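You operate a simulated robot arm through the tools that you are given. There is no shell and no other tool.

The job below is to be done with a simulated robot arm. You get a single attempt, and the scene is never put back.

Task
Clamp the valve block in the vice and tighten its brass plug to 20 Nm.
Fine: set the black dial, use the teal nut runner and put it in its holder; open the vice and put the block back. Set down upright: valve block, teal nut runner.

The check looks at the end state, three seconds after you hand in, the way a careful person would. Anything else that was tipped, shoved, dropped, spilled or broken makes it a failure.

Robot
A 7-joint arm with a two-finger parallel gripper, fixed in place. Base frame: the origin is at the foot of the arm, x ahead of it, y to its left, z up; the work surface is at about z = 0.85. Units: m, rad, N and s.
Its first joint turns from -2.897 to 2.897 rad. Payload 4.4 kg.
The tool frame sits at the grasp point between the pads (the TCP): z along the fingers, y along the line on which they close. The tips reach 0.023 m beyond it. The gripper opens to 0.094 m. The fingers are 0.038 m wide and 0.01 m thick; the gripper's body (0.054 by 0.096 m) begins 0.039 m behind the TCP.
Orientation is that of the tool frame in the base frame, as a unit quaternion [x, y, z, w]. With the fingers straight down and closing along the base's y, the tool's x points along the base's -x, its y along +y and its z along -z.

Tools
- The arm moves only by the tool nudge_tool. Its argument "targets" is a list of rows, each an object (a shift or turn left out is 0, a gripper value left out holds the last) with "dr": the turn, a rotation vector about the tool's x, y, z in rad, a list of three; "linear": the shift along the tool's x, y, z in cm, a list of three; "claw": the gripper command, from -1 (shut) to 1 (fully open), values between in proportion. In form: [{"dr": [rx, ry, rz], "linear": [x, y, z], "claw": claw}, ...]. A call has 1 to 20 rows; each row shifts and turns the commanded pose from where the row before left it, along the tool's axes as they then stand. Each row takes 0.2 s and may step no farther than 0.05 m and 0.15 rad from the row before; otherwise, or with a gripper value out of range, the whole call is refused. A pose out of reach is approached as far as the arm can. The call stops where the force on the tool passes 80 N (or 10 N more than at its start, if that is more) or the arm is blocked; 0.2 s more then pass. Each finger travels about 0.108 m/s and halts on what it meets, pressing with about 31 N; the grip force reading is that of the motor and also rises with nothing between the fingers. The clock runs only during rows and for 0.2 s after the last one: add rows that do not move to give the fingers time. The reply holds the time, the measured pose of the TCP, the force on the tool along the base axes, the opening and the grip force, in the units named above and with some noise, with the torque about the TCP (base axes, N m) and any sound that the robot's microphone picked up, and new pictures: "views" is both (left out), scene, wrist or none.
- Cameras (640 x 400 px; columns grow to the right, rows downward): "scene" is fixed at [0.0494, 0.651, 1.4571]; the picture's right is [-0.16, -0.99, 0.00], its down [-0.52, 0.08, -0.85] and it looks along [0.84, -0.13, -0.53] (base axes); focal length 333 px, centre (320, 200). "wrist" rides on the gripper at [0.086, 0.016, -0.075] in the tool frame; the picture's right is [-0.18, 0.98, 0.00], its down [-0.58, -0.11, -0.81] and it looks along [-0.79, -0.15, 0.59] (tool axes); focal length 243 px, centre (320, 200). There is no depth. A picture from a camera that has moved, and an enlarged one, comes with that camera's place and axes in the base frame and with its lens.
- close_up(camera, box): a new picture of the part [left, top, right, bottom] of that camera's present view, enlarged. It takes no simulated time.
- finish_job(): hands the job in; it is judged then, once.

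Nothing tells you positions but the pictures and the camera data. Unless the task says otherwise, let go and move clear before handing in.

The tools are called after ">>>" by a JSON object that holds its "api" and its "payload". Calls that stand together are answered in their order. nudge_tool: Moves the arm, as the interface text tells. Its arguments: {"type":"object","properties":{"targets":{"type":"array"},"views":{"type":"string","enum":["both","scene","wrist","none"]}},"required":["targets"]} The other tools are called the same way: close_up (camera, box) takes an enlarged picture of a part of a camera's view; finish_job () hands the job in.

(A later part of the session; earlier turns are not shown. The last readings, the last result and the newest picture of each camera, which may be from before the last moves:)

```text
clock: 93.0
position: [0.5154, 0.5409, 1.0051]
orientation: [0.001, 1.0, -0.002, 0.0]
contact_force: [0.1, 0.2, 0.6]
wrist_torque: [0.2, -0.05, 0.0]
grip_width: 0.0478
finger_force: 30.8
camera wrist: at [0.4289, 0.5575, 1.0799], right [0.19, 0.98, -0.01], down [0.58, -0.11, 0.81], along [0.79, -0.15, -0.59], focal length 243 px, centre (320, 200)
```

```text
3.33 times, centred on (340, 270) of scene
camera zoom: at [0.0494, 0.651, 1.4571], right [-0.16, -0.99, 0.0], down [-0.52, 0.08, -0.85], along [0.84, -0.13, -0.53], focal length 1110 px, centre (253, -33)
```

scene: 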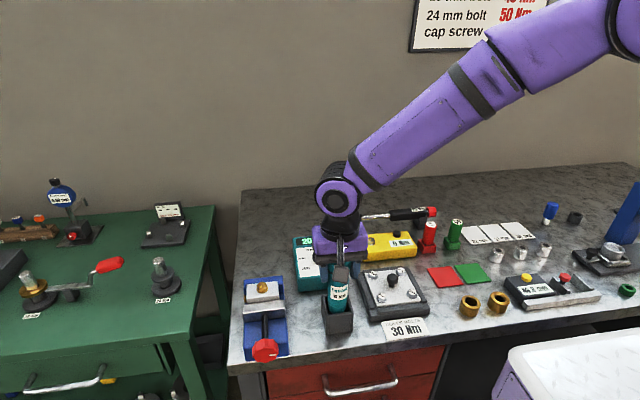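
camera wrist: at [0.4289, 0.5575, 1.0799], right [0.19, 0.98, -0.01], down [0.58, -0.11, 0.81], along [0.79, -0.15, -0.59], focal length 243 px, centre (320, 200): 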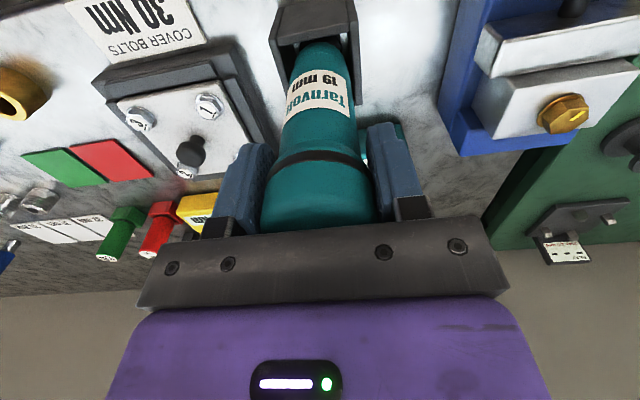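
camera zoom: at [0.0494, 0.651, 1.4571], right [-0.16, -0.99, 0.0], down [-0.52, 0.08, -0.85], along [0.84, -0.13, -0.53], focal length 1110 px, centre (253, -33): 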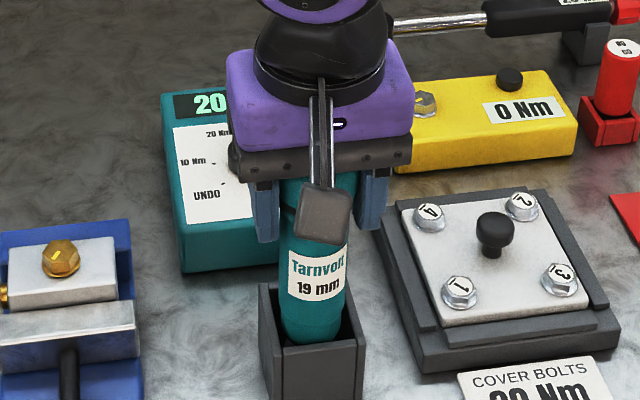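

The runner is gripped (47.8 mm) at TCP z=1.005. Lifting it out of the holder.

>>> {"api": "nudge_tool", "payload": {"targets": [{"linear": [0, 0, -1]}, {"linear": [0, 0, -3]}, {"linear": [0, 0, -4]}, {"linear": [0, 0, -4]}, {"linear": [0, 0, -3]}, {}]}}

>>> {"api": "close_up", "payload": {"camera": "scene", "box": [280, 150, 400, 340]}}

```text
clock: 94.4
position: [0.5162, 0.5422, 1.1569]
orientation: [0.002, 1.0, -0.003, 0.002]
contact_force: [0.0, 0.4, -5.2]
wrist_torque: [0.0, 0.0, 0.0]
grip_width: 0.0474
finger_force: 31.0
camera wrist: at [0.4289, 0.5592, 1.2308], right [0.19, 0.98, -0.01], down [0.58, -0.11, 0.81], along [0.79, -0.15, -0.59], focal length 243 px, centre (320, 200)
```

scene: 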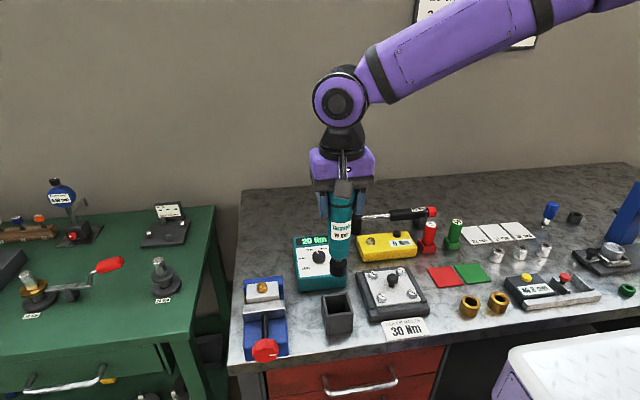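
wrist: 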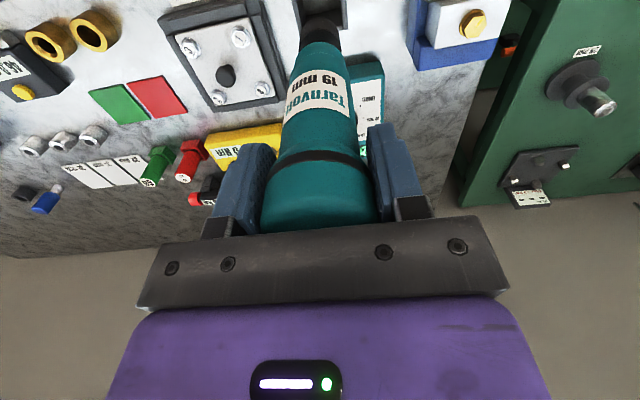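

```text
2.11 times, centred on (340, 245) of scene
camera zoom: at [0.0494, 0.651, 1.4571], right [-0.16, -0.99, 0.0], down [-0.52, 0.08, -0.85], along [0.84, -0.13, -0.53], focal length 701 px, centre (278, 105)
```

zoom: 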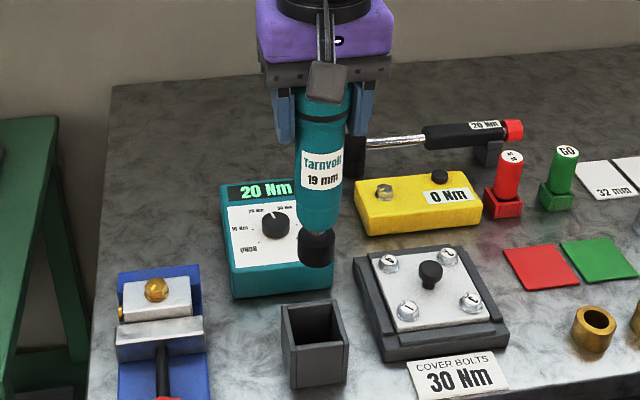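

The runner is out and vertical, with a black socket at its lower end. I'll carry it over the plug at about (0.551, 0.693) at this height.

>>> {"api": "nudge_tool", "payload": {"targets": [{"linear": [-0.87, 3.78, 0]}, {"linear": [-0.87, 3.78, 0]}, {"linear": [-0.87, 3.78, 0]}, {"linear": [-0.87, 3.78, 0]}, {}, {}]}}

>>> {"api": "close_up", "payload": {"camera": "scene", "box": [210, 180, 320, 340]}}

>>> {"api": "close_up", "payload": {"camera": "wrist", "box": [220, 0, 420, 120]}}

```text
clock: 95.8
position: [0.5517, 0.6919, 1.1541]
orientation: [0.001, 1.0, -0.003, 0.001]
contact_force: [0.1, 0.5, -5.7]
wrist_torque: [-0.03, -0.03, 0.02]
grip_width: 0.0477
finger_force: 31.2
camera wrist: at [0.4647, 0.7095, 1.2281], right [0.19, 0.98, -0.01], down [0.58, -0.1, 0.81], along [0.79, -0.15, -0.59], focal length 243 px, centre (320, 200)
```

scene: 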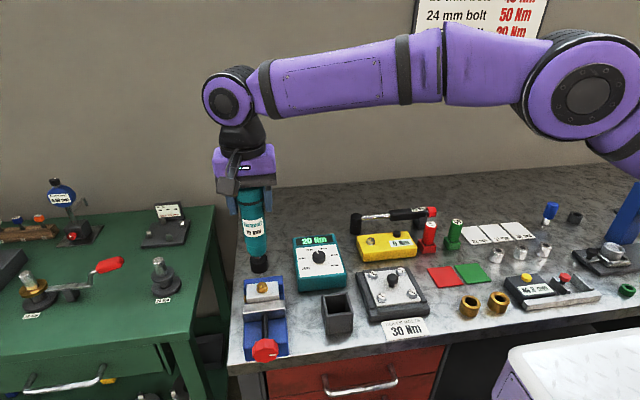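
wrist: 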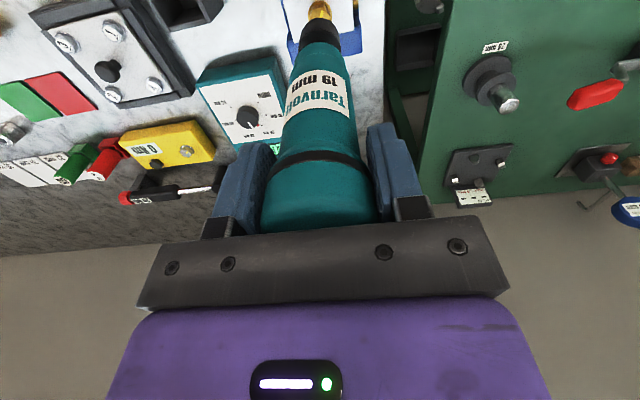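

```text
2.50 times, centred on (265, 260) of scene
camera zoom: at [0.0494, 0.651, 1.4571], right [-0.16, -0.99, 0.0], down [-0.52, 0.08, -0.85], along [0.84, -0.13, -0.53], focal length 832 px, centre (458, 50)
```

zoom: 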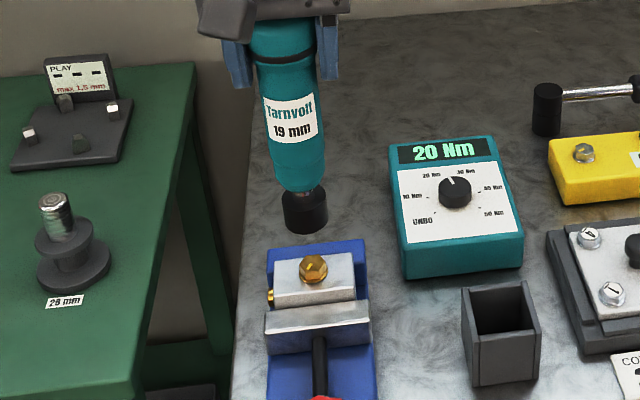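

```text
3.20 times, centred on (320, 60) of wrist
camera zoom: at [0.4647, 0.7095, 1.2281], right [0.19, 0.98, -0.01], down [0.58, -0.1, 0.81], along [0.79, -0.15, -0.59], focal length 776 px, centre (320, 648)
```

zoom: 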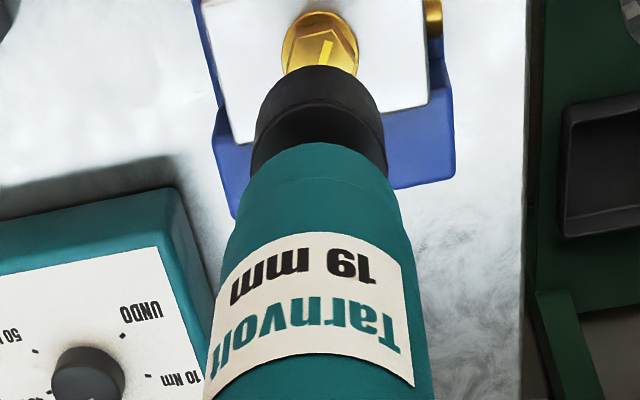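

The socket is a few mm forward of the plug by my estimate (plug ≈ (0.545, 0.692)). I'll shift back 5 mm, lower to just above the hex and compare again.

>>> {"api": "nudge_tool", "payload": {"targets": [{"linear": [0.55, 0, 0]}, {"linear": [0, 0, 1.5]}, {"linear": [0, 0, 1.0]}, {}, {}]}}

>>> {"api": "close_up", "payload": {"camera": "scene", "box": [230, 230, 300, 310]}}

>>> {"api": "close_up", "payload": {"camera": "wrist", "box": [260, 0, 380, 80]}}

```text
clock: 97.0
position: [0.5468, 0.6917, 1.1273]
orientation: [0.001, 1.0, -0.003, 0.001]
contact_force: [0.5, 0.5, -5.4]
wrist_torque: [-0.03, -0.02, 0.03]
grip_width: 0.0476
finger_force: 31.3
camera wrist: at [0.4595, 0.7102, 1.2019], right [0.19, 0.98, -0.01], down [0.58, -0.11, 0.81], along [0.79, -0.15, -0.59], focal length 243 px, centre (320, 200)
```

scene: 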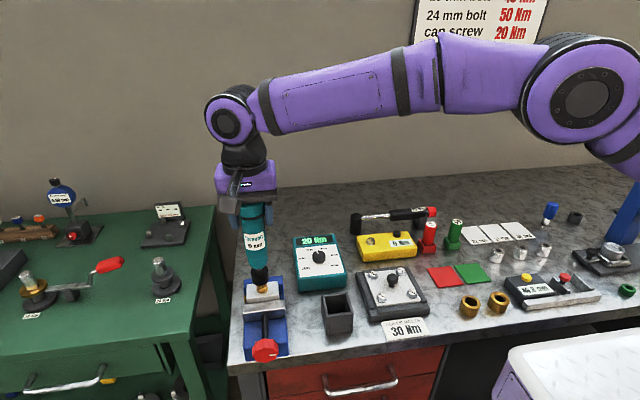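
wrist: 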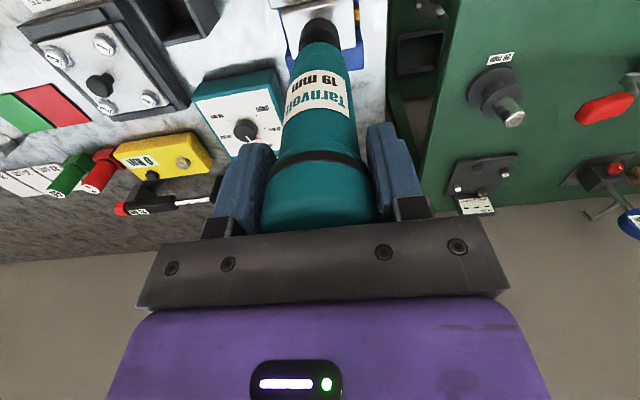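

```text
5.00 times, centred on (265, 270) of scene
camera zoom: at [0.0494, 0.651, 1.4571], right [-0.16, -0.99, 0.0], down [-0.52, 0.08, -0.85], along [0.84, -0.13, -0.53], focal length 1665 px, centre (595, -150)
```

zoom: 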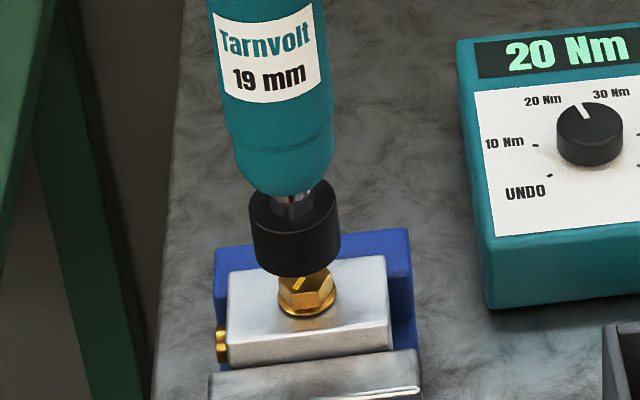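

```text
5.00 times, centred on (320, 40) of wrist
camera zoom: at [0.4595, 0.7102, 1.2019], right [0.19, 0.98, -0.01], down [0.58, -0.11, 0.81], along [0.79, -0.15, -0.59], focal length 1213 px, centre (320, 1000)
```

zoom: 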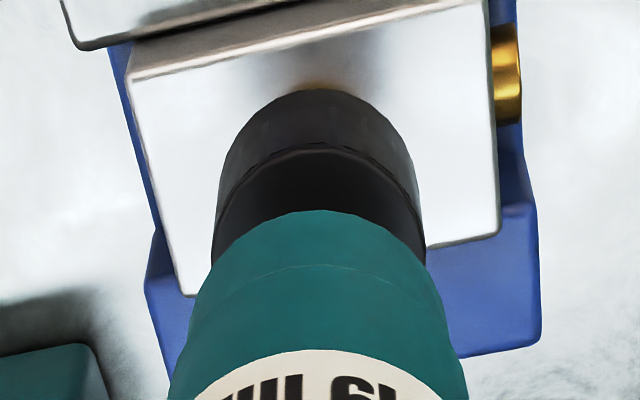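

Socket and plug look nearly aligned, with the plug maybe 1 mm toward −y. I'll adjust and lower to just above the hex for another check.

>>> {"api": "nudge_tool", "payload": {"targets": [{"linear": [0, -0.1, 0.6]}, {"linear": [0, 0, 0.5]}, {}, {}]}}

>>> {"api": "close_up", "payload": {"camera": "scene", "box": [240, 250, 290, 300]}}

>>> {"api": "close_up", "payload": {"camera": "wrist", "box": [260, 0, 380, 80]}}

```text
clock: 98.0
position: [0.5458, 0.6917, 1.1171]
orientation: [0.001, 1.0, -0.002, 0.001]
contact_force: [0.1, 0.5, -5.5]
wrist_torque: [-0.03, 0.01, 0.0]
grip_width: 0.0477
finger_force: 30.7
camera wrist: at [0.459, 0.7093, 1.1916], right [0.19, 0.98, -0.01], down [0.58, -0.11, 0.81], along [0.79, -0.15, -0.59], focal length 243 px, centre (320, 200)
```

scene: 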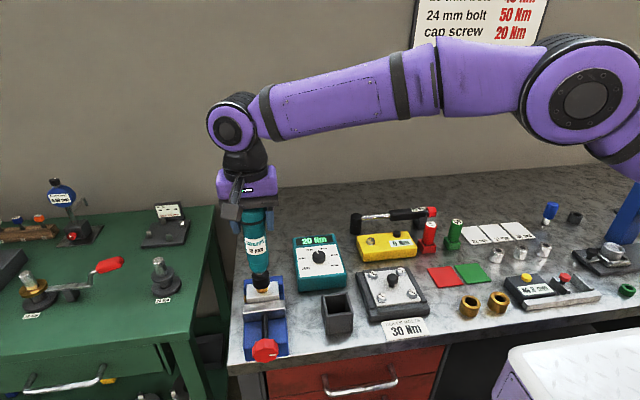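
wrist: 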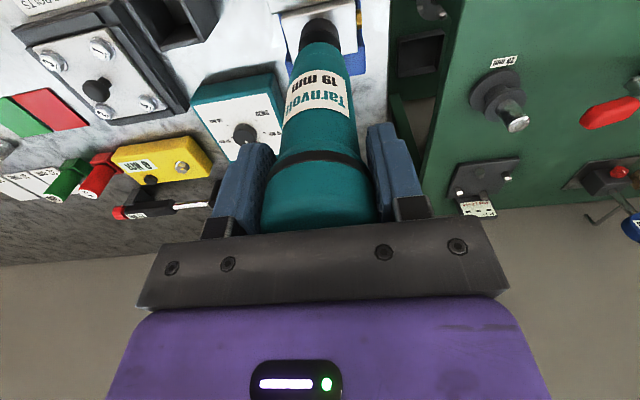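

```text
8.00 times, centred on (265, 275) of scene
camera zoom: at [0.0494, 0.651, 1.4571], right [-0.16, -0.99, 0.0], down [-0.52, 0.08, -0.85], along [0.84, -0.13, -0.53], focal length 2664 px, centre (760, -400)
```

zoom: 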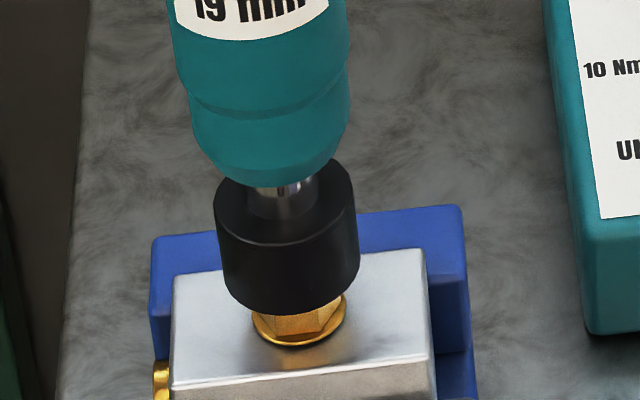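

```text
5.00 times, centred on (320, 40) of wrist
camera zoom: at [0.459, 0.7093, 1.1916], right [0.19, 0.98, -0.01], down [0.58, -0.11, 0.81], along [0.79, -0.15, -0.59], focal length 1213 px, centre (320, 1000)
```

zoom: 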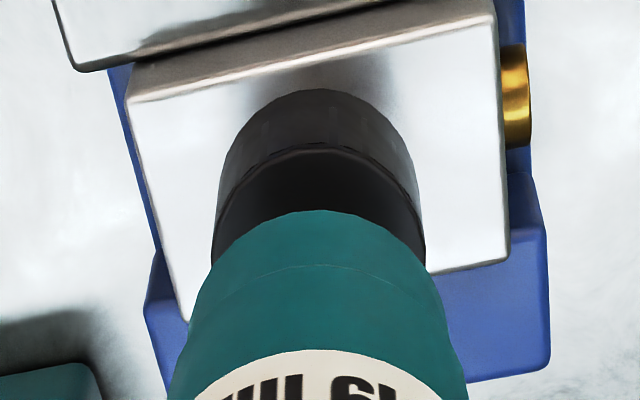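

Triangulating from both cameras, the socket is aligned with the plug in y but about 7–10 mm short in x: the runner leans slightly in the grip. I'll shift +x by 7 mm at this height and re-measure.

>>> {"api": "nudge_tool", "payload": {"targets": [{"linear": [-0.7, 0, 0]}, {}, {}]}}

>>> {"api": "close_up", "payload": {"camera": "scene", "box": [240, 250, 290, 300]}}

>>> {"api": "close_up", "payload": {"camera": "wrist", "box": [260, 0, 380, 80]}}

>>> {"api": "close_up", "payload": {"camera": "scene", "box": [210, 180, 310, 300]}}

```text
clock: 98.8
position: [0.5527, 0.6907, 1.1176]
orientation: [0.001, 1.0, -0.003, 0.001]
contact_force: [0.8, -0.6, -5.2]
wrist_torque: [0.02, 0.01, -0.04]
grip_width: 0.0478
finger_force: 30.7
camera wrist: at [0.4657, 0.7088, 1.1922], right [0.19, 0.98, -0.01], down [0.58, -0.11, 0.81], along [0.79, -0.15, -0.59], focal length 243 px, centre (320, 200)
```

scene: 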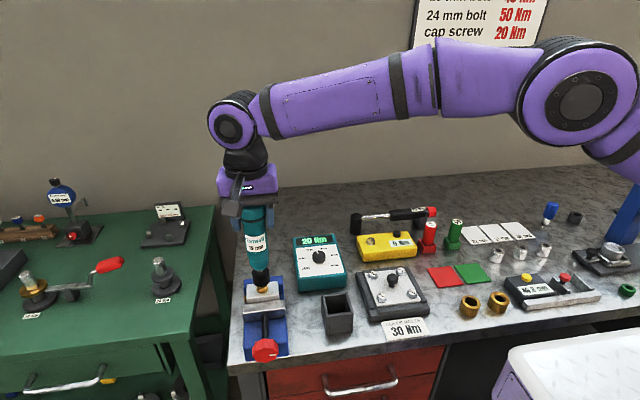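
wrist: 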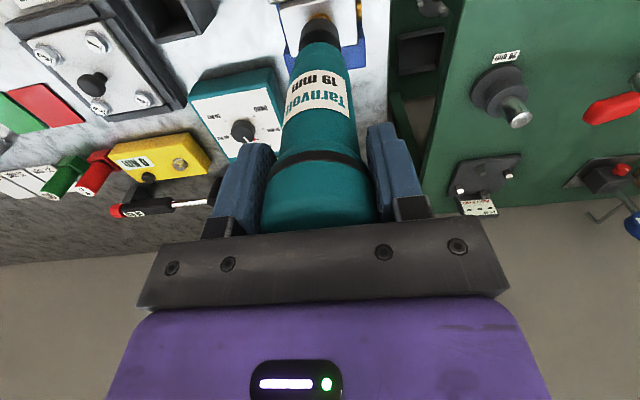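

```text
8.00 times, centred on (265, 275) of scene
camera zoom: at [0.0494, 0.651, 1.4571], right [-0.16, -0.99, 0.0], down [-0.52, 0.08, -0.85], along [0.84, -0.13, -0.53], focal length 2664 px, centre (760, -400)
```

zoom: 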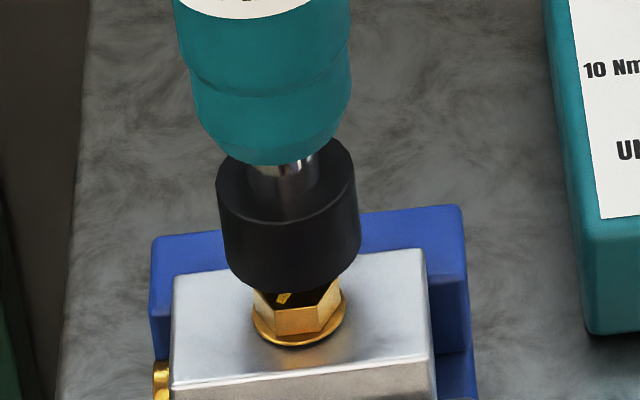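

```text
5.00 times, centred on (320, 40) of wrist
camera zoom: at [0.4657, 0.7088, 1.1922], right [0.19, 0.98, -0.01], down [0.58, -0.11, 0.81], along [0.79, -0.15, -0.59], focal length 1213 px, centre (320, 1000)
```

zoom: 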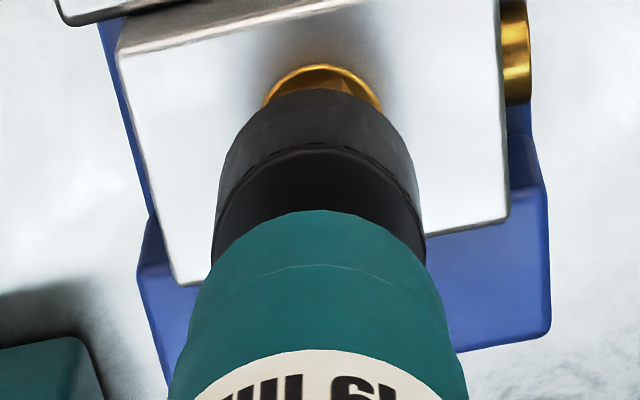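

```text
3.33 times, centred on (260, 240) of scene
camera zoom: at [0.0494, 0.651, 1.4571], right [-0.16, -0.99, 0.0], down [-0.52, 0.08, -0.85], along [0.84, -0.13, -0.53], focal length 1110 px, centre (520, 67)
```

zoom: 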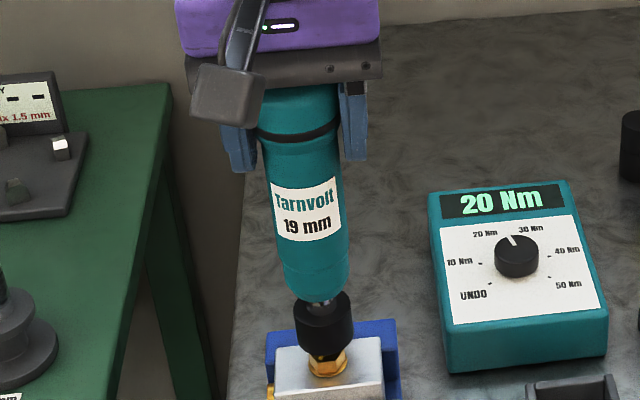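

Now both views put the socket over the plug within about 1 mm. Lowering slowly and watching the force.

>>> {"api": "nudge_tool", "payload": {"targets": [{"linear": [0.05, 0, 0.3]}, {"linear": [0, 0, 0.3]}, {}, {"linear": [0, 0, 0.2]}, {}]}}

>>> {"api": "close_up", "payload": {"camera": "scene", "box": [240, 250, 290, 300]}}

>>> {"api": "close_up", "payload": {"camera": "wrist", "box": [260, 0, 380, 80]}}

```text
clock: 100.0
position: [0.5533, 0.6915, 1.1092]
orientation: [0.0, 1.0, -0.003, 0.0]
contact_force: [-0.8, 0.9, -4.7]
wrist_torque: [0.03, -0.01, 0.0]
grip_width: 0.0474
finger_force: 31.3
camera wrist: at [0.4652, 0.709, 1.1832], right [0.19, 0.98, -0.01], down [0.58, -0.11, 0.81], along [0.79, -0.15, -0.59], focal length 243 px, centre (320, 200)
```

scene: 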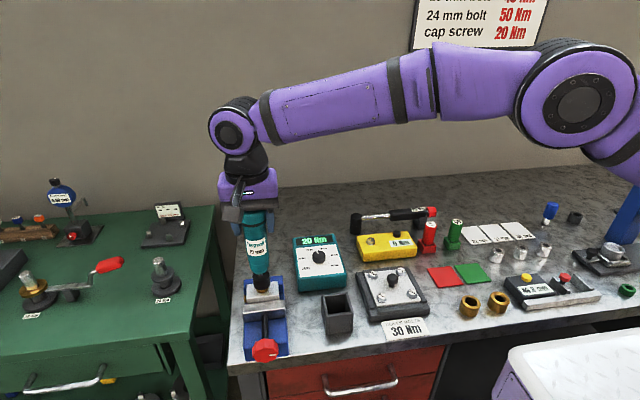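
wrist: 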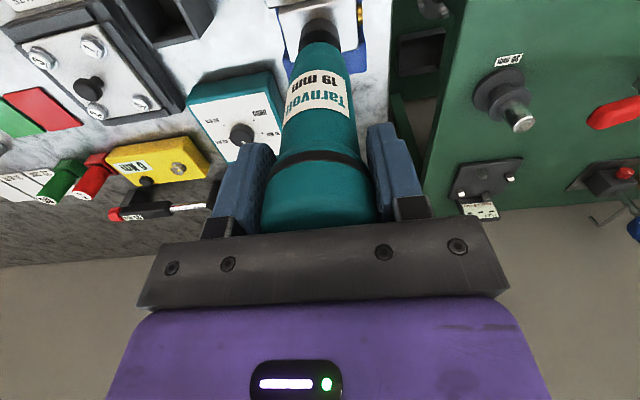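

```text
8.00 times, centred on (265, 275) of scene
camera zoom: at [0.0494, 0.651, 1.4571], right [-0.16, -0.99, 0.0], down [-0.52, 0.08, -0.85], along [0.84, -0.13, -0.53], focal length 2664 px, centre (760, -400)
```

zoom: 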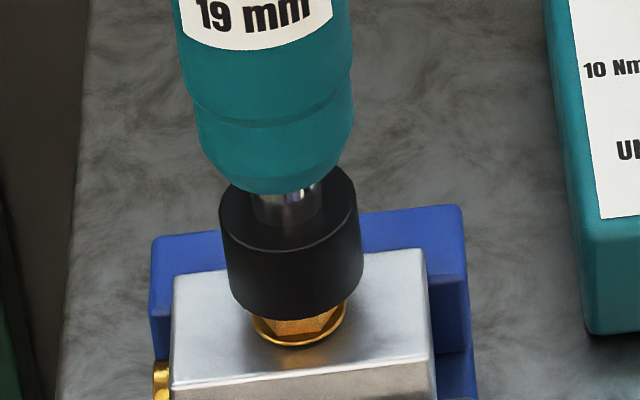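

```text
5.00 times, centred on (320, 40) of wrist
camera zoom: at [0.4652, 0.709, 1.1832], right [0.19, 0.98, -0.01], down [0.58, -0.11, 0.81], along [0.79, -0.15, -0.59], focal length 1213 px, centre (320, 1000)
```

zoom: 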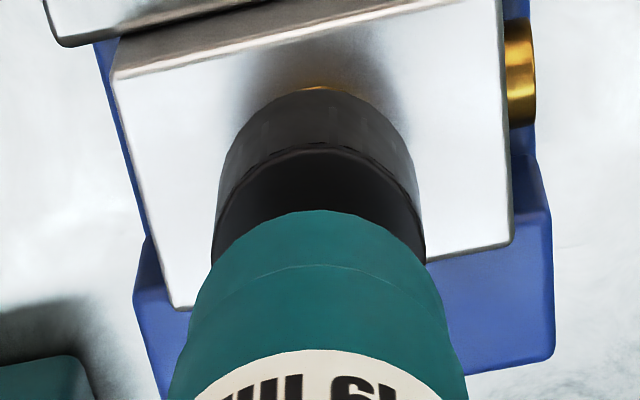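

No contact yet. Continuing down in 2 mm steps.

>>> {"api": "nudge_tool", "payload": {"targets": [{"linear": [0, 0, 0.2]}, {}, {"linear": [0, 0, 0.2]}, {}], "views": "none"}}

```text
clock: 101.0
position: [0.5532, 0.6921, 1.106]
orientation: [0.001, 1.0, -0.003, 0.001]
contact_force: [0.3, 0.2, -5.2]
wrist_torque: [0.03, 0.0, 0.0]
grip_width: 0.0475
finger_force: 30.9
```

>>> {"api": "nudge_tool", "payload": {"targets": [{"linear": [0, 0, 0.2]}, {}, {"linear": [0, 0, 0.2]}, {}], "views": "wrist"}}

>>> {"api": "close_up", "payload": {"camera": "scene", "box": [240, 250, 290, 300]}}

>>> {"api": "close_up", "payload": {"camera": "wrist", "box": [260, 0, 380, 80]}}

```text
clock: 102.0
position: [0.554, 0.6925, 1.1014]
orientation: [0.002, 1.0, -0.003, 0.001]
contact_force: [0.1, -0.2, -6.0]
wrist_torque: [-0.01, 0.0, 0.01]
grip_width: 0.0475
finger_force: 31.1
camera wrist: at [0.4657, 0.7093, 1.1753], right [0.19, 0.98, -0.01], down [0.58, -0.11, 0.81], along [0.79, -0.15, -0.59], focal length 243 px, centre (320, 200)
```

wrist: 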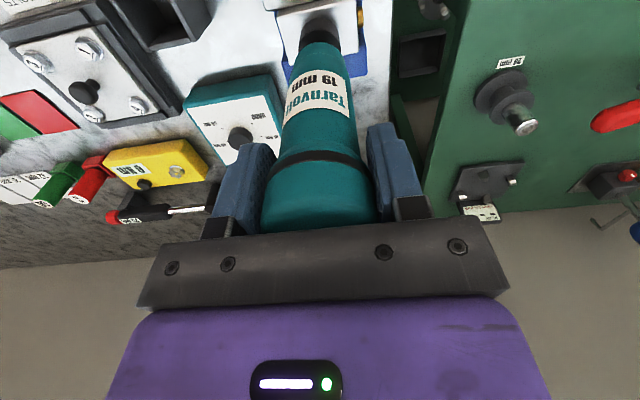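

```text
8.00 times, centred on (265, 275) of scene
camera zoom: at [0.0494, 0.651, 1.4571], right [-0.16, -0.99, 0.0], down [-0.52, 0.08, -0.85], along [0.84, -0.13, -0.53], focal length 2664 px, centre (760, -400)
```

zoom: 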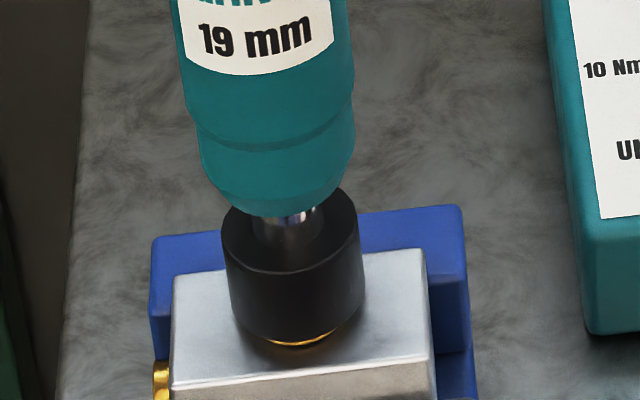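

```text
5.00 times, centred on (320, 40) of wrist
camera zoom: at [0.4657, 0.7093, 1.1753], right [0.19, 0.98, -0.01], down [0.58, -0.11, 0.81], along [0.79, -0.15, -0.59], focal length 1213 px, centre (320, 1000)
```

zoom: 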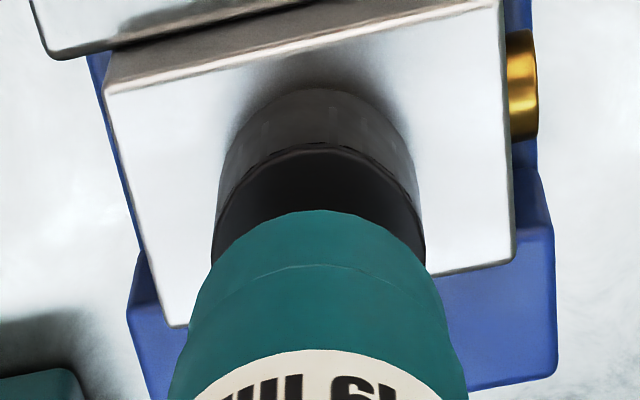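

The socket is sliding over the hex with no contact force. Continuing down to seat it.

>>> {"api": "nudge_tool", "payload": {"targets": [{"linear": [0, 0, 0.2]}, {}, {"linear": [0, 0, 0.2]}, {}], "views": "none"}}

```text
clock: 103.0
position: [0.5517, 0.6922, 1.0981]
orientation: [0.001, 1.0, -0.002, 0.002]
contact_force: [2.6, -0.8, 3.1]
wrist_torque: [-0.13, -0.33, 0.0]
grip_width: 0.0478
finger_force: 31.1
```

First contact. I'll press a little more and watch for sound or torque.

>>> {"api": "nudge_tool", "payload": {"targets": [{"linear": [0, 0, 0.15]}, {}, {}], "views": "none"}}

```text
clock: 103.8
position: [0.5507, 0.6928, 1.0958]
orientation: [0.001, 1.0, -0.002, 0.001]
contact_force: [3.6, 2.0, 3.0]
wrist_torque: [0.24, -0.31, 0.01]
grip_width: 0.0477
finger_force: 30.6
```

>>> {"api": "nudge_tool", "payload": {"targets": [{"linear": [0, 0, 0.2]}, {}, {}], "views": "both"}}

>>> {"api": "close_up", "payload": {"camera": "scene", "box": [240, 250, 290, 300]}}

>>> {"api": "close_up", "payload": {"camera": "wrist", "box": [260, 0, 380, 80]}}

```text
clock: 104.6
position: [0.5521, 0.6916, 1.0936]
orientation: [0.0, 1.0, -0.002, 0.002]
contact_force: [2.5, 1.7, 5.4]
wrist_torque: [0.31, -0.29, -0.01]
grip_width: 0.0478
finger_force: 31.1
camera wrist: at [0.4648, 0.7093, 1.1682], right [0.19, 0.98, -0.01], down [0.58, -0.11, 0.81], along [0.79, -0.15, -0.59], focal length 243 px, centre (320, 200)
```

scene: 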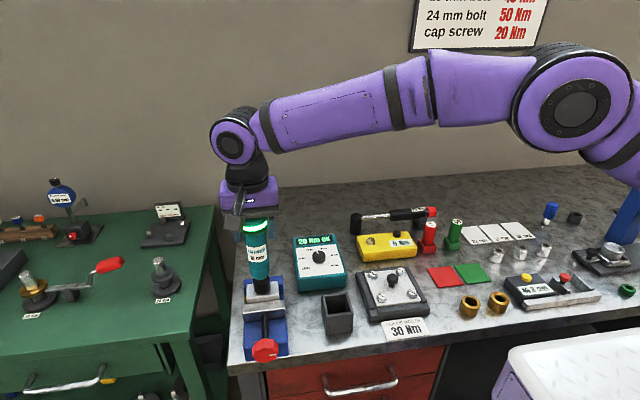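
wrist: 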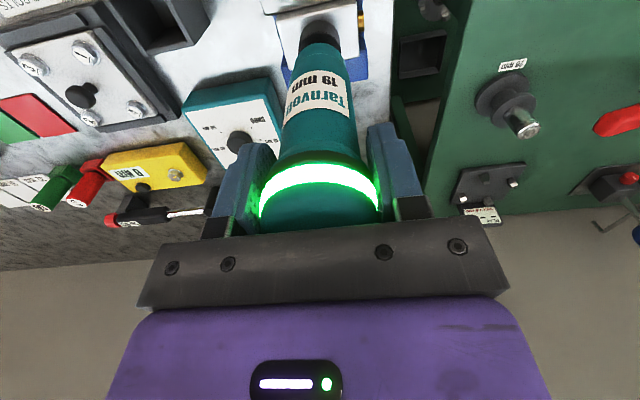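

```text
8.00 times, centred on (265, 275) of scene
camera zoom: at [0.0494, 0.651, 1.4571], right [-0.16, -0.99, 0.0], down [-0.52, 0.08, -0.85], along [0.84, -0.13, -0.53], focal length 2664 px, centre (760, -400)
```

zoom: 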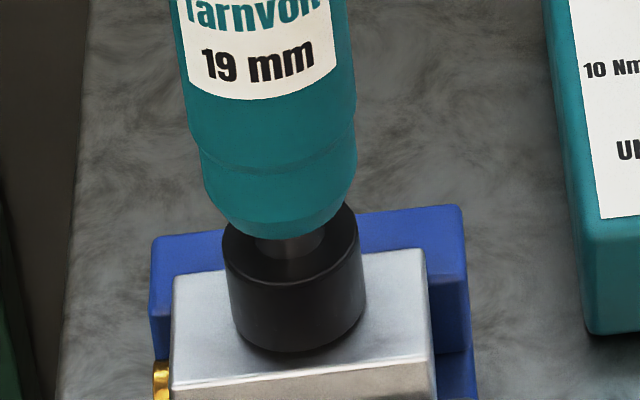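

```text
5.00 times, centred on (320, 40) of wrist
camera zoom: at [0.4648, 0.7093, 1.1682], right [0.19, 0.98, -0.01], down [0.58, -0.11, 0.81], along [0.79, -0.15, -0.59], focal length 1213 px, centre (320, 1000)
```

zoom: 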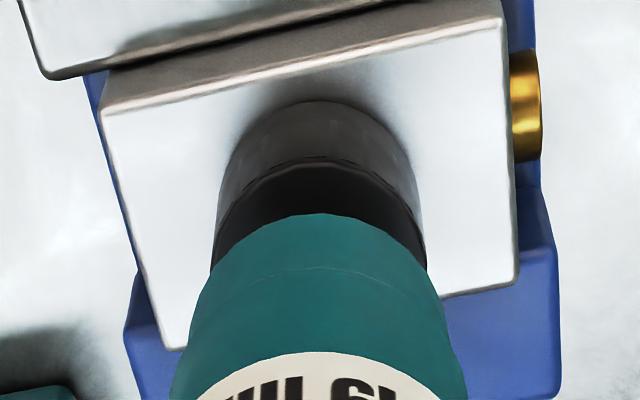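

The runner ring lights green and the controller seems to read "20 Nm OK". I'll confirm.

>>> {"api": "close_up", "payload": {"camera": "scene", "box": [285, 225, 355, 295]}}

```text
5.71 times, centred on (320, 260) of scene
camera zoom: at [0.0494, 0.651, 1.4571], right [-0.16, -0.99, 0.0], down [-0.52, 0.08, -0.85], along [0.84, -0.13, -0.53], focal length 1902 px, centre (320, -143)
```

zoom: 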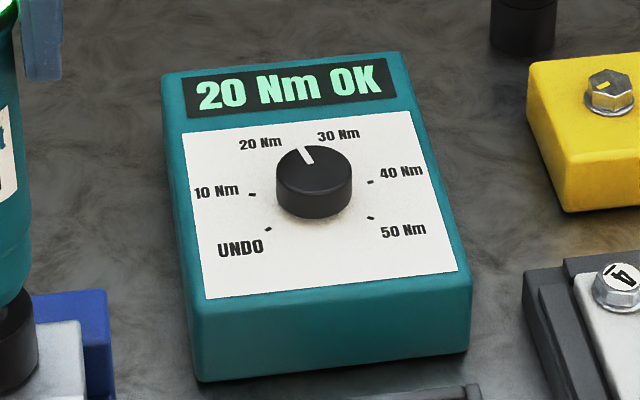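

The controller confirms "20 Nm OK". Now I'll lift the runner straight off the plug and bring it back over its holder.

>>> {"api": "nudge_tool", "payload": {"targets": [{"linear": [0, 0, -1]}, {"linear": [0, 0, -2]}, {"linear": [0, 0, -3]}, {"linear": [0.9, -3.78, 0]}, {"linear": [0.9, -3.78, 0]}, {"linear": [0.9, -3.78, 0]}, {"linear": [0.9, -3.78, 0]}, {}, {}]}}

>>> {"api": "close_up", "payload": {"camera": "scene", "box": [225, 230, 385, 350]}}

>>> {"api": "close_up", "payload": {"camera": "wrist", "box": [240, 0, 400, 100]}}

```text
clock: 106.6
position: [0.5175, 0.5395, 1.1546]
orientation: [0.001, 1.0, -0.002, 0.001]
contact_force: [0.1, 0.1, -5.1]
wrist_torque: [0.02, -0.01, 0.0]
grip_width: 0.0475
finger_force: 31.5
camera wrist: at [0.43, 0.5563, 1.2286], right [0.19, 0.98, -0.01], down [0.58, -0.11, 0.81], along [0.79, -0.15, -0.59], focal length 243 px, centre (320, 200)
```

scene: 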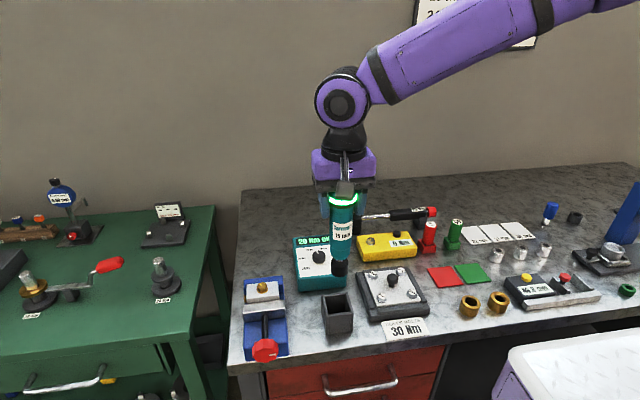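
wrist: 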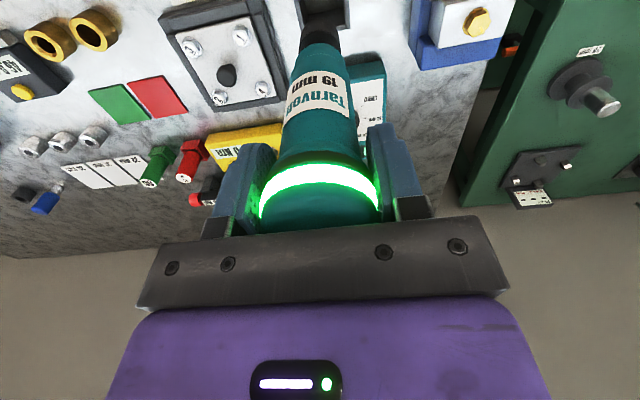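

```text
3.33 times, centred on (305, 290) of scene
camera zoom: at [0.0494, 0.651, 1.4571], right [-0.16, -0.99, 0.0], down [-0.52, 0.08, -0.85], along [0.84, -0.13, -0.53], focal length 1110 px, centre (370, -100)
```

zoom: 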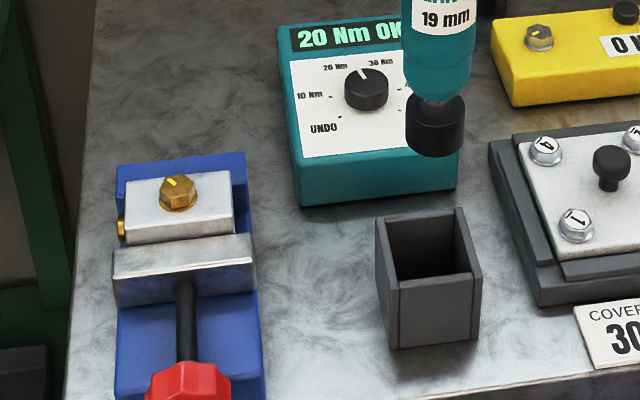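

```text
4.00 times, centred on (320, 50) of wrist
camera zoom: at [0.43, 0.5563, 1.2286], right [0.19, 0.98, -0.01], down [0.58, -0.11, 0.81], along [0.79, -0.15, -0.59], focal length 970 px, centre (320, 800)
```

zoom: 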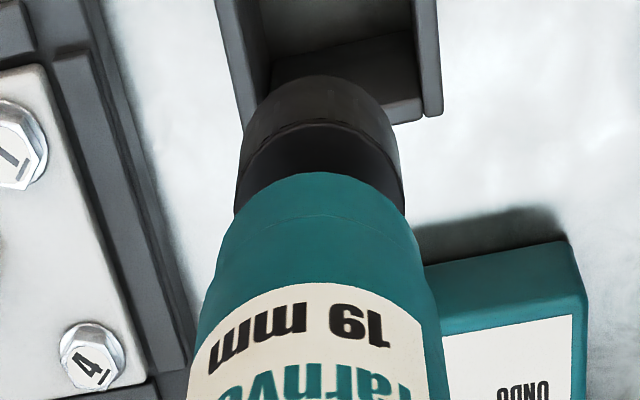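

The runner is back above its holder and the plug is done. I'll fine-align to the pull-out position (0.5158, 0.5415) and lower to just above the holder rim.

>>> {"api": "nudge_tool", "payload": {"targets": [{"linear": [0.17, 0.2, 0]}, {"linear": [0, 0, 4]}, {"linear": [0, 0, 3.2]}, {}, {}]}}

>>> {"api": "close_up", "payload": {"camera": "scene", "box": [295, 250, 385, 350]}}

>>> {"api": "close_up", "payload": {"camera": "wrist", "box": [240, 0, 400, 100]}}

```text
clock: 107.8
position: [0.514, 0.543, 1.0808]
orientation: [0.001, 1.0, -0.002, 0.002]
contact_force: [-0.8, 0.3, -5.3]
wrist_torque: [-0.02, 0.03, 0.01]
grip_width: 0.0478
finger_force: 30.9
camera wrist: at [0.4276, 0.5602, 1.1563], right [0.19, 0.98, -0.01], down [0.58, -0.11, 0.81], along [0.79, -0.15, -0.59], focal length 243 px, centre (320, 200)
```

scene: 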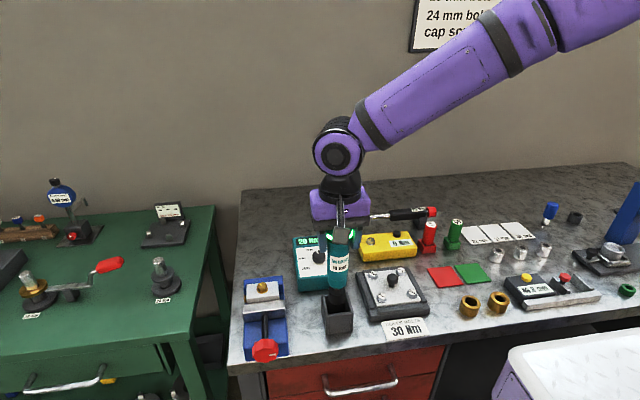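
wrist: 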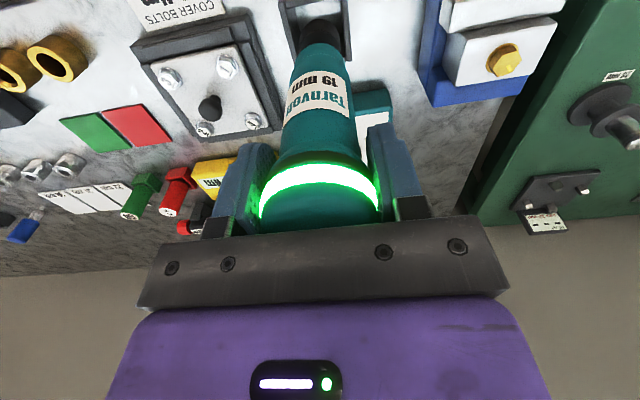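

```text
4.00 times, centred on (340, 300) of scene
camera zoom: at [0.0494, 0.651, 1.4571], right [-0.16, -0.99, 0.0], down [-0.52, 0.08, -0.85], along [0.84, -0.13, -0.53], focal length 1332 px, centre (240, -200)
```

zoom: 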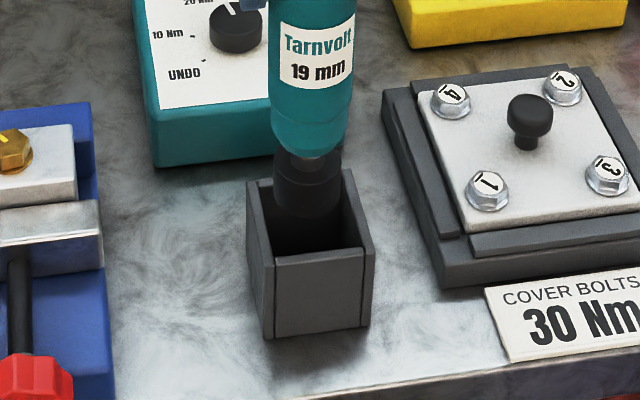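

```text
4.00 times, centred on (320, 50) of wrist
camera zoom: at [0.4276, 0.5602, 1.1563], right [0.19, 0.98, -0.01], down [0.58, -0.11, 0.81], along [0.79, -0.15, -0.59], focal length 970 px, centre (320, 800)
```

zoom: 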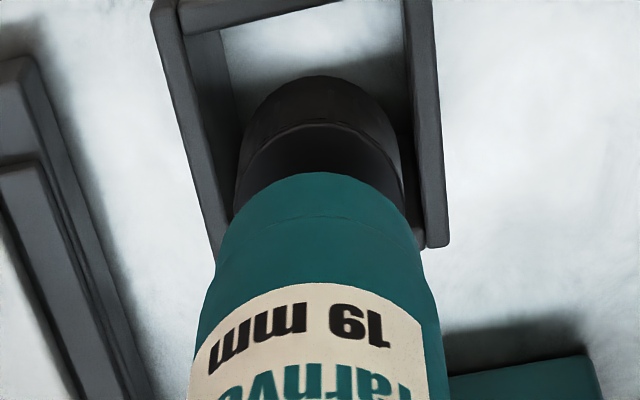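

The socket is entering the open-bottomed holder. Lowering gradually.

>>> {"api": "nudge_tool", "payload": {"targets": [{"linear": [0, 0, 1]}, {"linear": [0, 0, 1]}, {}], "views": "wrist"}}

>>> {"api": "close_up", "payload": {"camera": "scene", "box": [295, 250, 385, 350]}}

>>> {"api": "close_up", "payload": {"camera": "wrist", "box": [240, 0, 400, 100]}}

```text
clock: 108.6
position: [0.5138, 0.5418, 1.0621]
orientation: [0.001, 1.0, -0.003, 0.001]
contact_force: [0.3, -0.6, -4.9]
wrist_torque: [-0.06, 0.0, 0.0]
grip_width: 0.0476
finger_force: 30.8
camera wrist: at [0.428, 0.559, 1.1361], right [0.19, 0.98, -0.01], down [0.58, -0.11, 0.81], along [0.79, -0.15, -0.59], focal length 243 px, centre (320, 200)
```

wrist: 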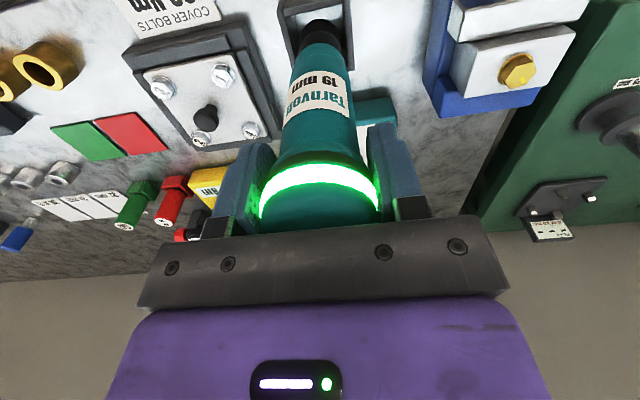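

```text
4.00 times, centred on (340, 300) of scene
camera zoom: at [0.0494, 0.651, 1.4571], right [-0.16, -0.99, 0.0], down [-0.52, 0.08, -0.85], along [0.84, -0.13, -0.53], focal length 1332 px, centre (240, -200)
```

zoom: 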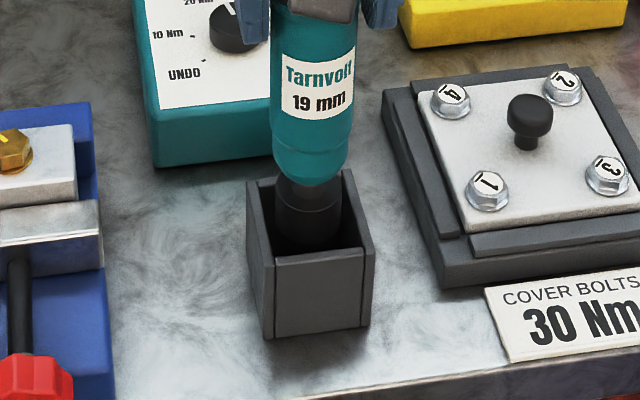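

```text
4.00 times, centred on (320, 50) of wrist
camera zoom: at [0.428, 0.559, 1.1361], right [0.19, 0.98, -0.01], down [0.58, -0.11, 0.81], along [0.79, -0.15, -0.59], focal length 970 px, centre (320, 800)
```

zoom: 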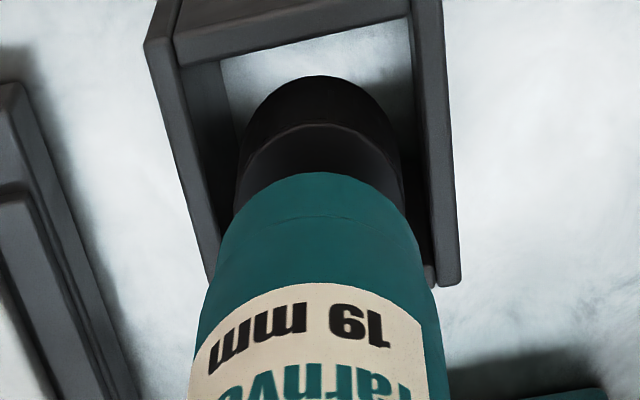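

>>> {"api": "nudge_tool", "payload": {"targets": [{"linear": [-0.12, 0, 1]}, {"linear": [0, 0, 1]}, {"linear": [0, 0, 1]}, {"linear": [0, 0, 1]}, {"linear": [0, 0, 0.8]}, {}], "views": "none"}}

```text
clock: 110.0
position: [0.5166, 0.5419, 1.0132]
orientation: [0.001, 1.0, -0.003, 0.001]
contact_force: [0.4, 0.1, -5.6]
wrist_torque: [-0.01, 0.01, -0.03]
grip_width: 0.0476
finger_force: 31.0
```

>>> {"api": "nudge_tool", "payload": {"targets": [{"linear": [0, 0, 0.4]}, {}, {"linear": [0, 0, 0.3]}, {}, {"linear": [0, 0, 0.1]}, {}], "views": "none"}}

```text
clock: 111.4
position: [0.5163, 0.5414, 1.0053]
orientation: [0.0, 1.0, -0.003, 0.002]
contact_force: [0.6, -0.5, -2.2]
wrist_torque: [-0.04, 0.05, 0.03]
grip_width: 0.0478
finger_force: 31.2
```

>>> {"api": "nudge_tool", "payload": {"targets": [{"linear": [0, 0, 0.1]}, {}, {"claw": 0.2}, {}, {"claw": 1}, {}]}}

>>> {"api": "close_up", "payload": {"camera": "scene", "box": [290, 220, 390, 350]}}

```text
clock: 112.8
position: [0.5151, 0.542, 1.0037]
orientation: [0.0, 1.0, -0.002, 0.002]
contact_force: [0.6, -0.6, 0.6]
wrist_torque: [-0.01, 0.02, -0.01]
grip_width: 0.0936
finger_force: 0.1
camera wrist: at [0.4285, 0.5594, 1.0793], right [0.19, 0.98, -0.01], down [0.58, -0.11, 0.81], along [0.79, -0.15, -0.59], focal length 243 px, centre (320, 200)
```

scene: 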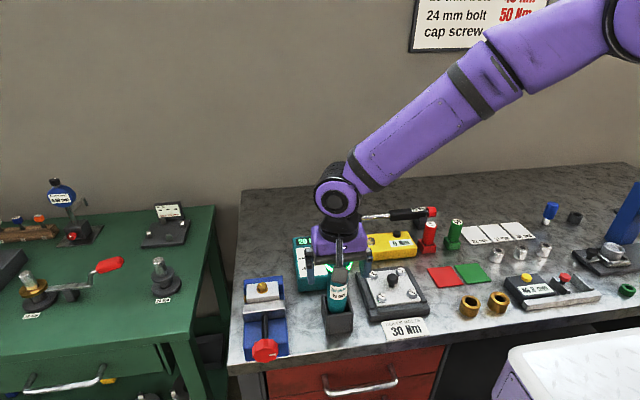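
wrist: 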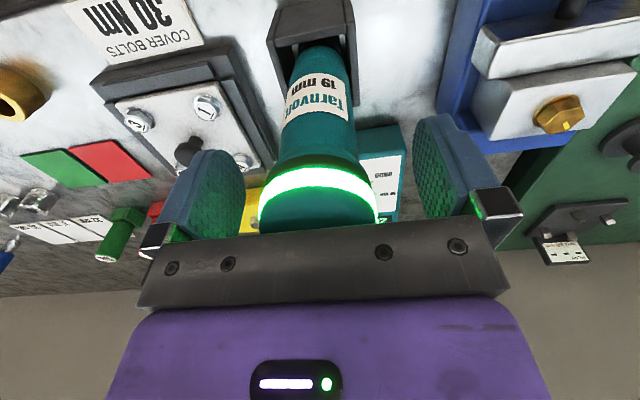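

```text
3.08 times, centred on (340, 285) of scene
camera zoom: at [0.0494, 0.651, 1.4571], right [-0.16, -0.99, 0.0], down [-0.52, 0.08, -0.85], along [0.84, -0.13, -0.53], focal length 1024 px, centre (258, -62)
```

zoom: 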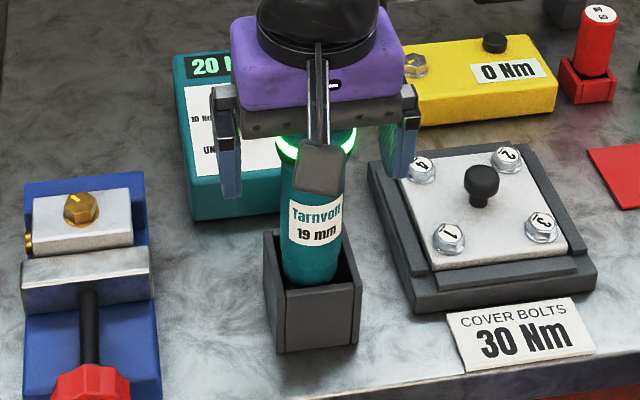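

The runner stands upright in its holder. I'll rise and go back above the vice knob.

>>> {"api": "nudge_tool", "payload": {"targets": [{"linear": [0, 0, -3.9]}, {"linear": [0, 0, -3.9]}, {"linear": [0, 0, -3.9]}, {"linear": [0, 0, -3.9]}, {"linear": [2.32, 3.69, 0]}, {"linear": [2.32, 3.69, 0], "claw": 0.4}, {"linear": [2.32, 3.69, 0]}, {"linear": [2.32, 3.69, 0]}, {"linear": [0, 0, 4.5]}, {"linear": [0, 0, 4.5]}, {}, {}]}}

>>> {"api": "close_up", "payload": {"camera": "scene", "box": [290, 220, 390, 350]}}

>>> {"api": "close_up", "payload": {"camera": "wrist", "box": [220, 0, 420, 130]}}

```text
clock: 115.4
position: [0.4205, 0.6936, 1.0702]
orientation: [0.002, 1.0, -0.002, 0.001]
contact_force: [0.1, 0.2, -0.2]
wrist_torque: [0.03, -0.02, 0.01]
grip_width: 0.0657
finger_force: 0.1
camera wrist: at [0.3344, 0.7095, 1.1441], right [0.19, 0.98, -0.01], down [0.58, -0.11, 0.81], along [0.79, -0.15, -0.59], focal length 243 px, centre (320, 200)
```

scene: 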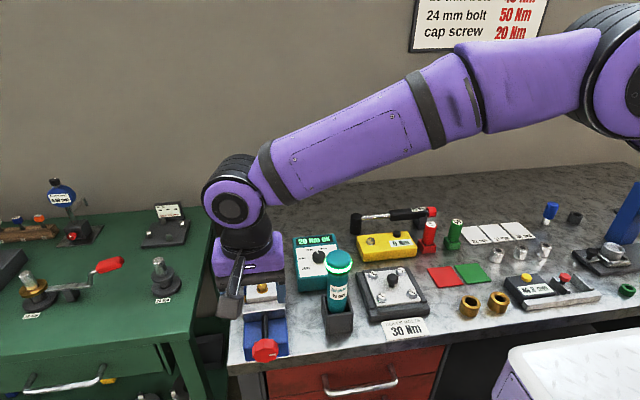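
wrist: 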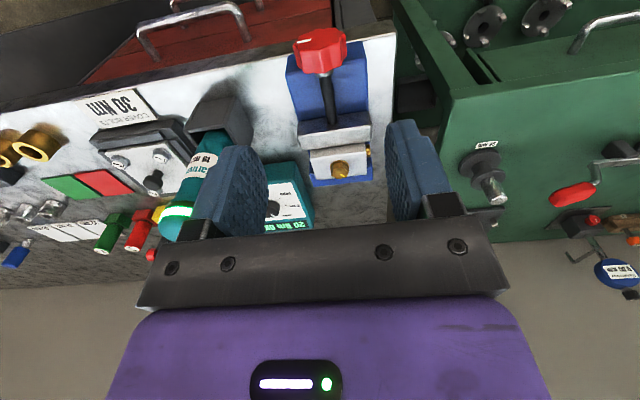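

```text
3.08 times, centred on (340, 285) of scene
camera zoom: at [0.0494, 0.651, 1.4571], right [-0.16, -0.99, 0.0], down [-0.52, 0.08, -0.85], along [0.84, -0.13, -0.53], focal length 1024 px, centre (258, -62)
```

zoom: 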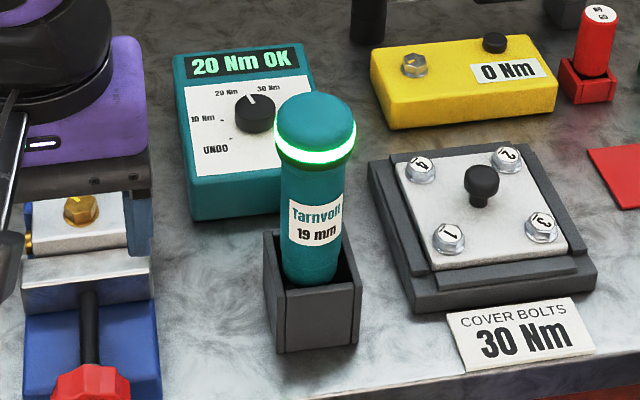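

```text
3.08 times, centred on (320, 65) of wrist
camera zoom: at [0.3344, 0.7095, 1.1441], right [0.19, 0.98, -0.01], down [0.58, -0.11, 0.81], along [0.79, -0.15, -0.59], focal length 746 px, centre (320, 615)
```

zoom: 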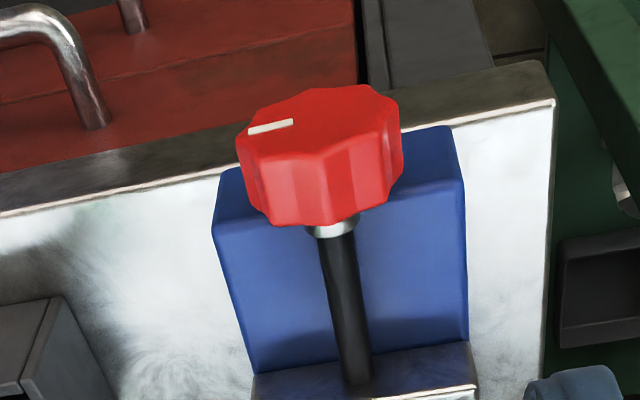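

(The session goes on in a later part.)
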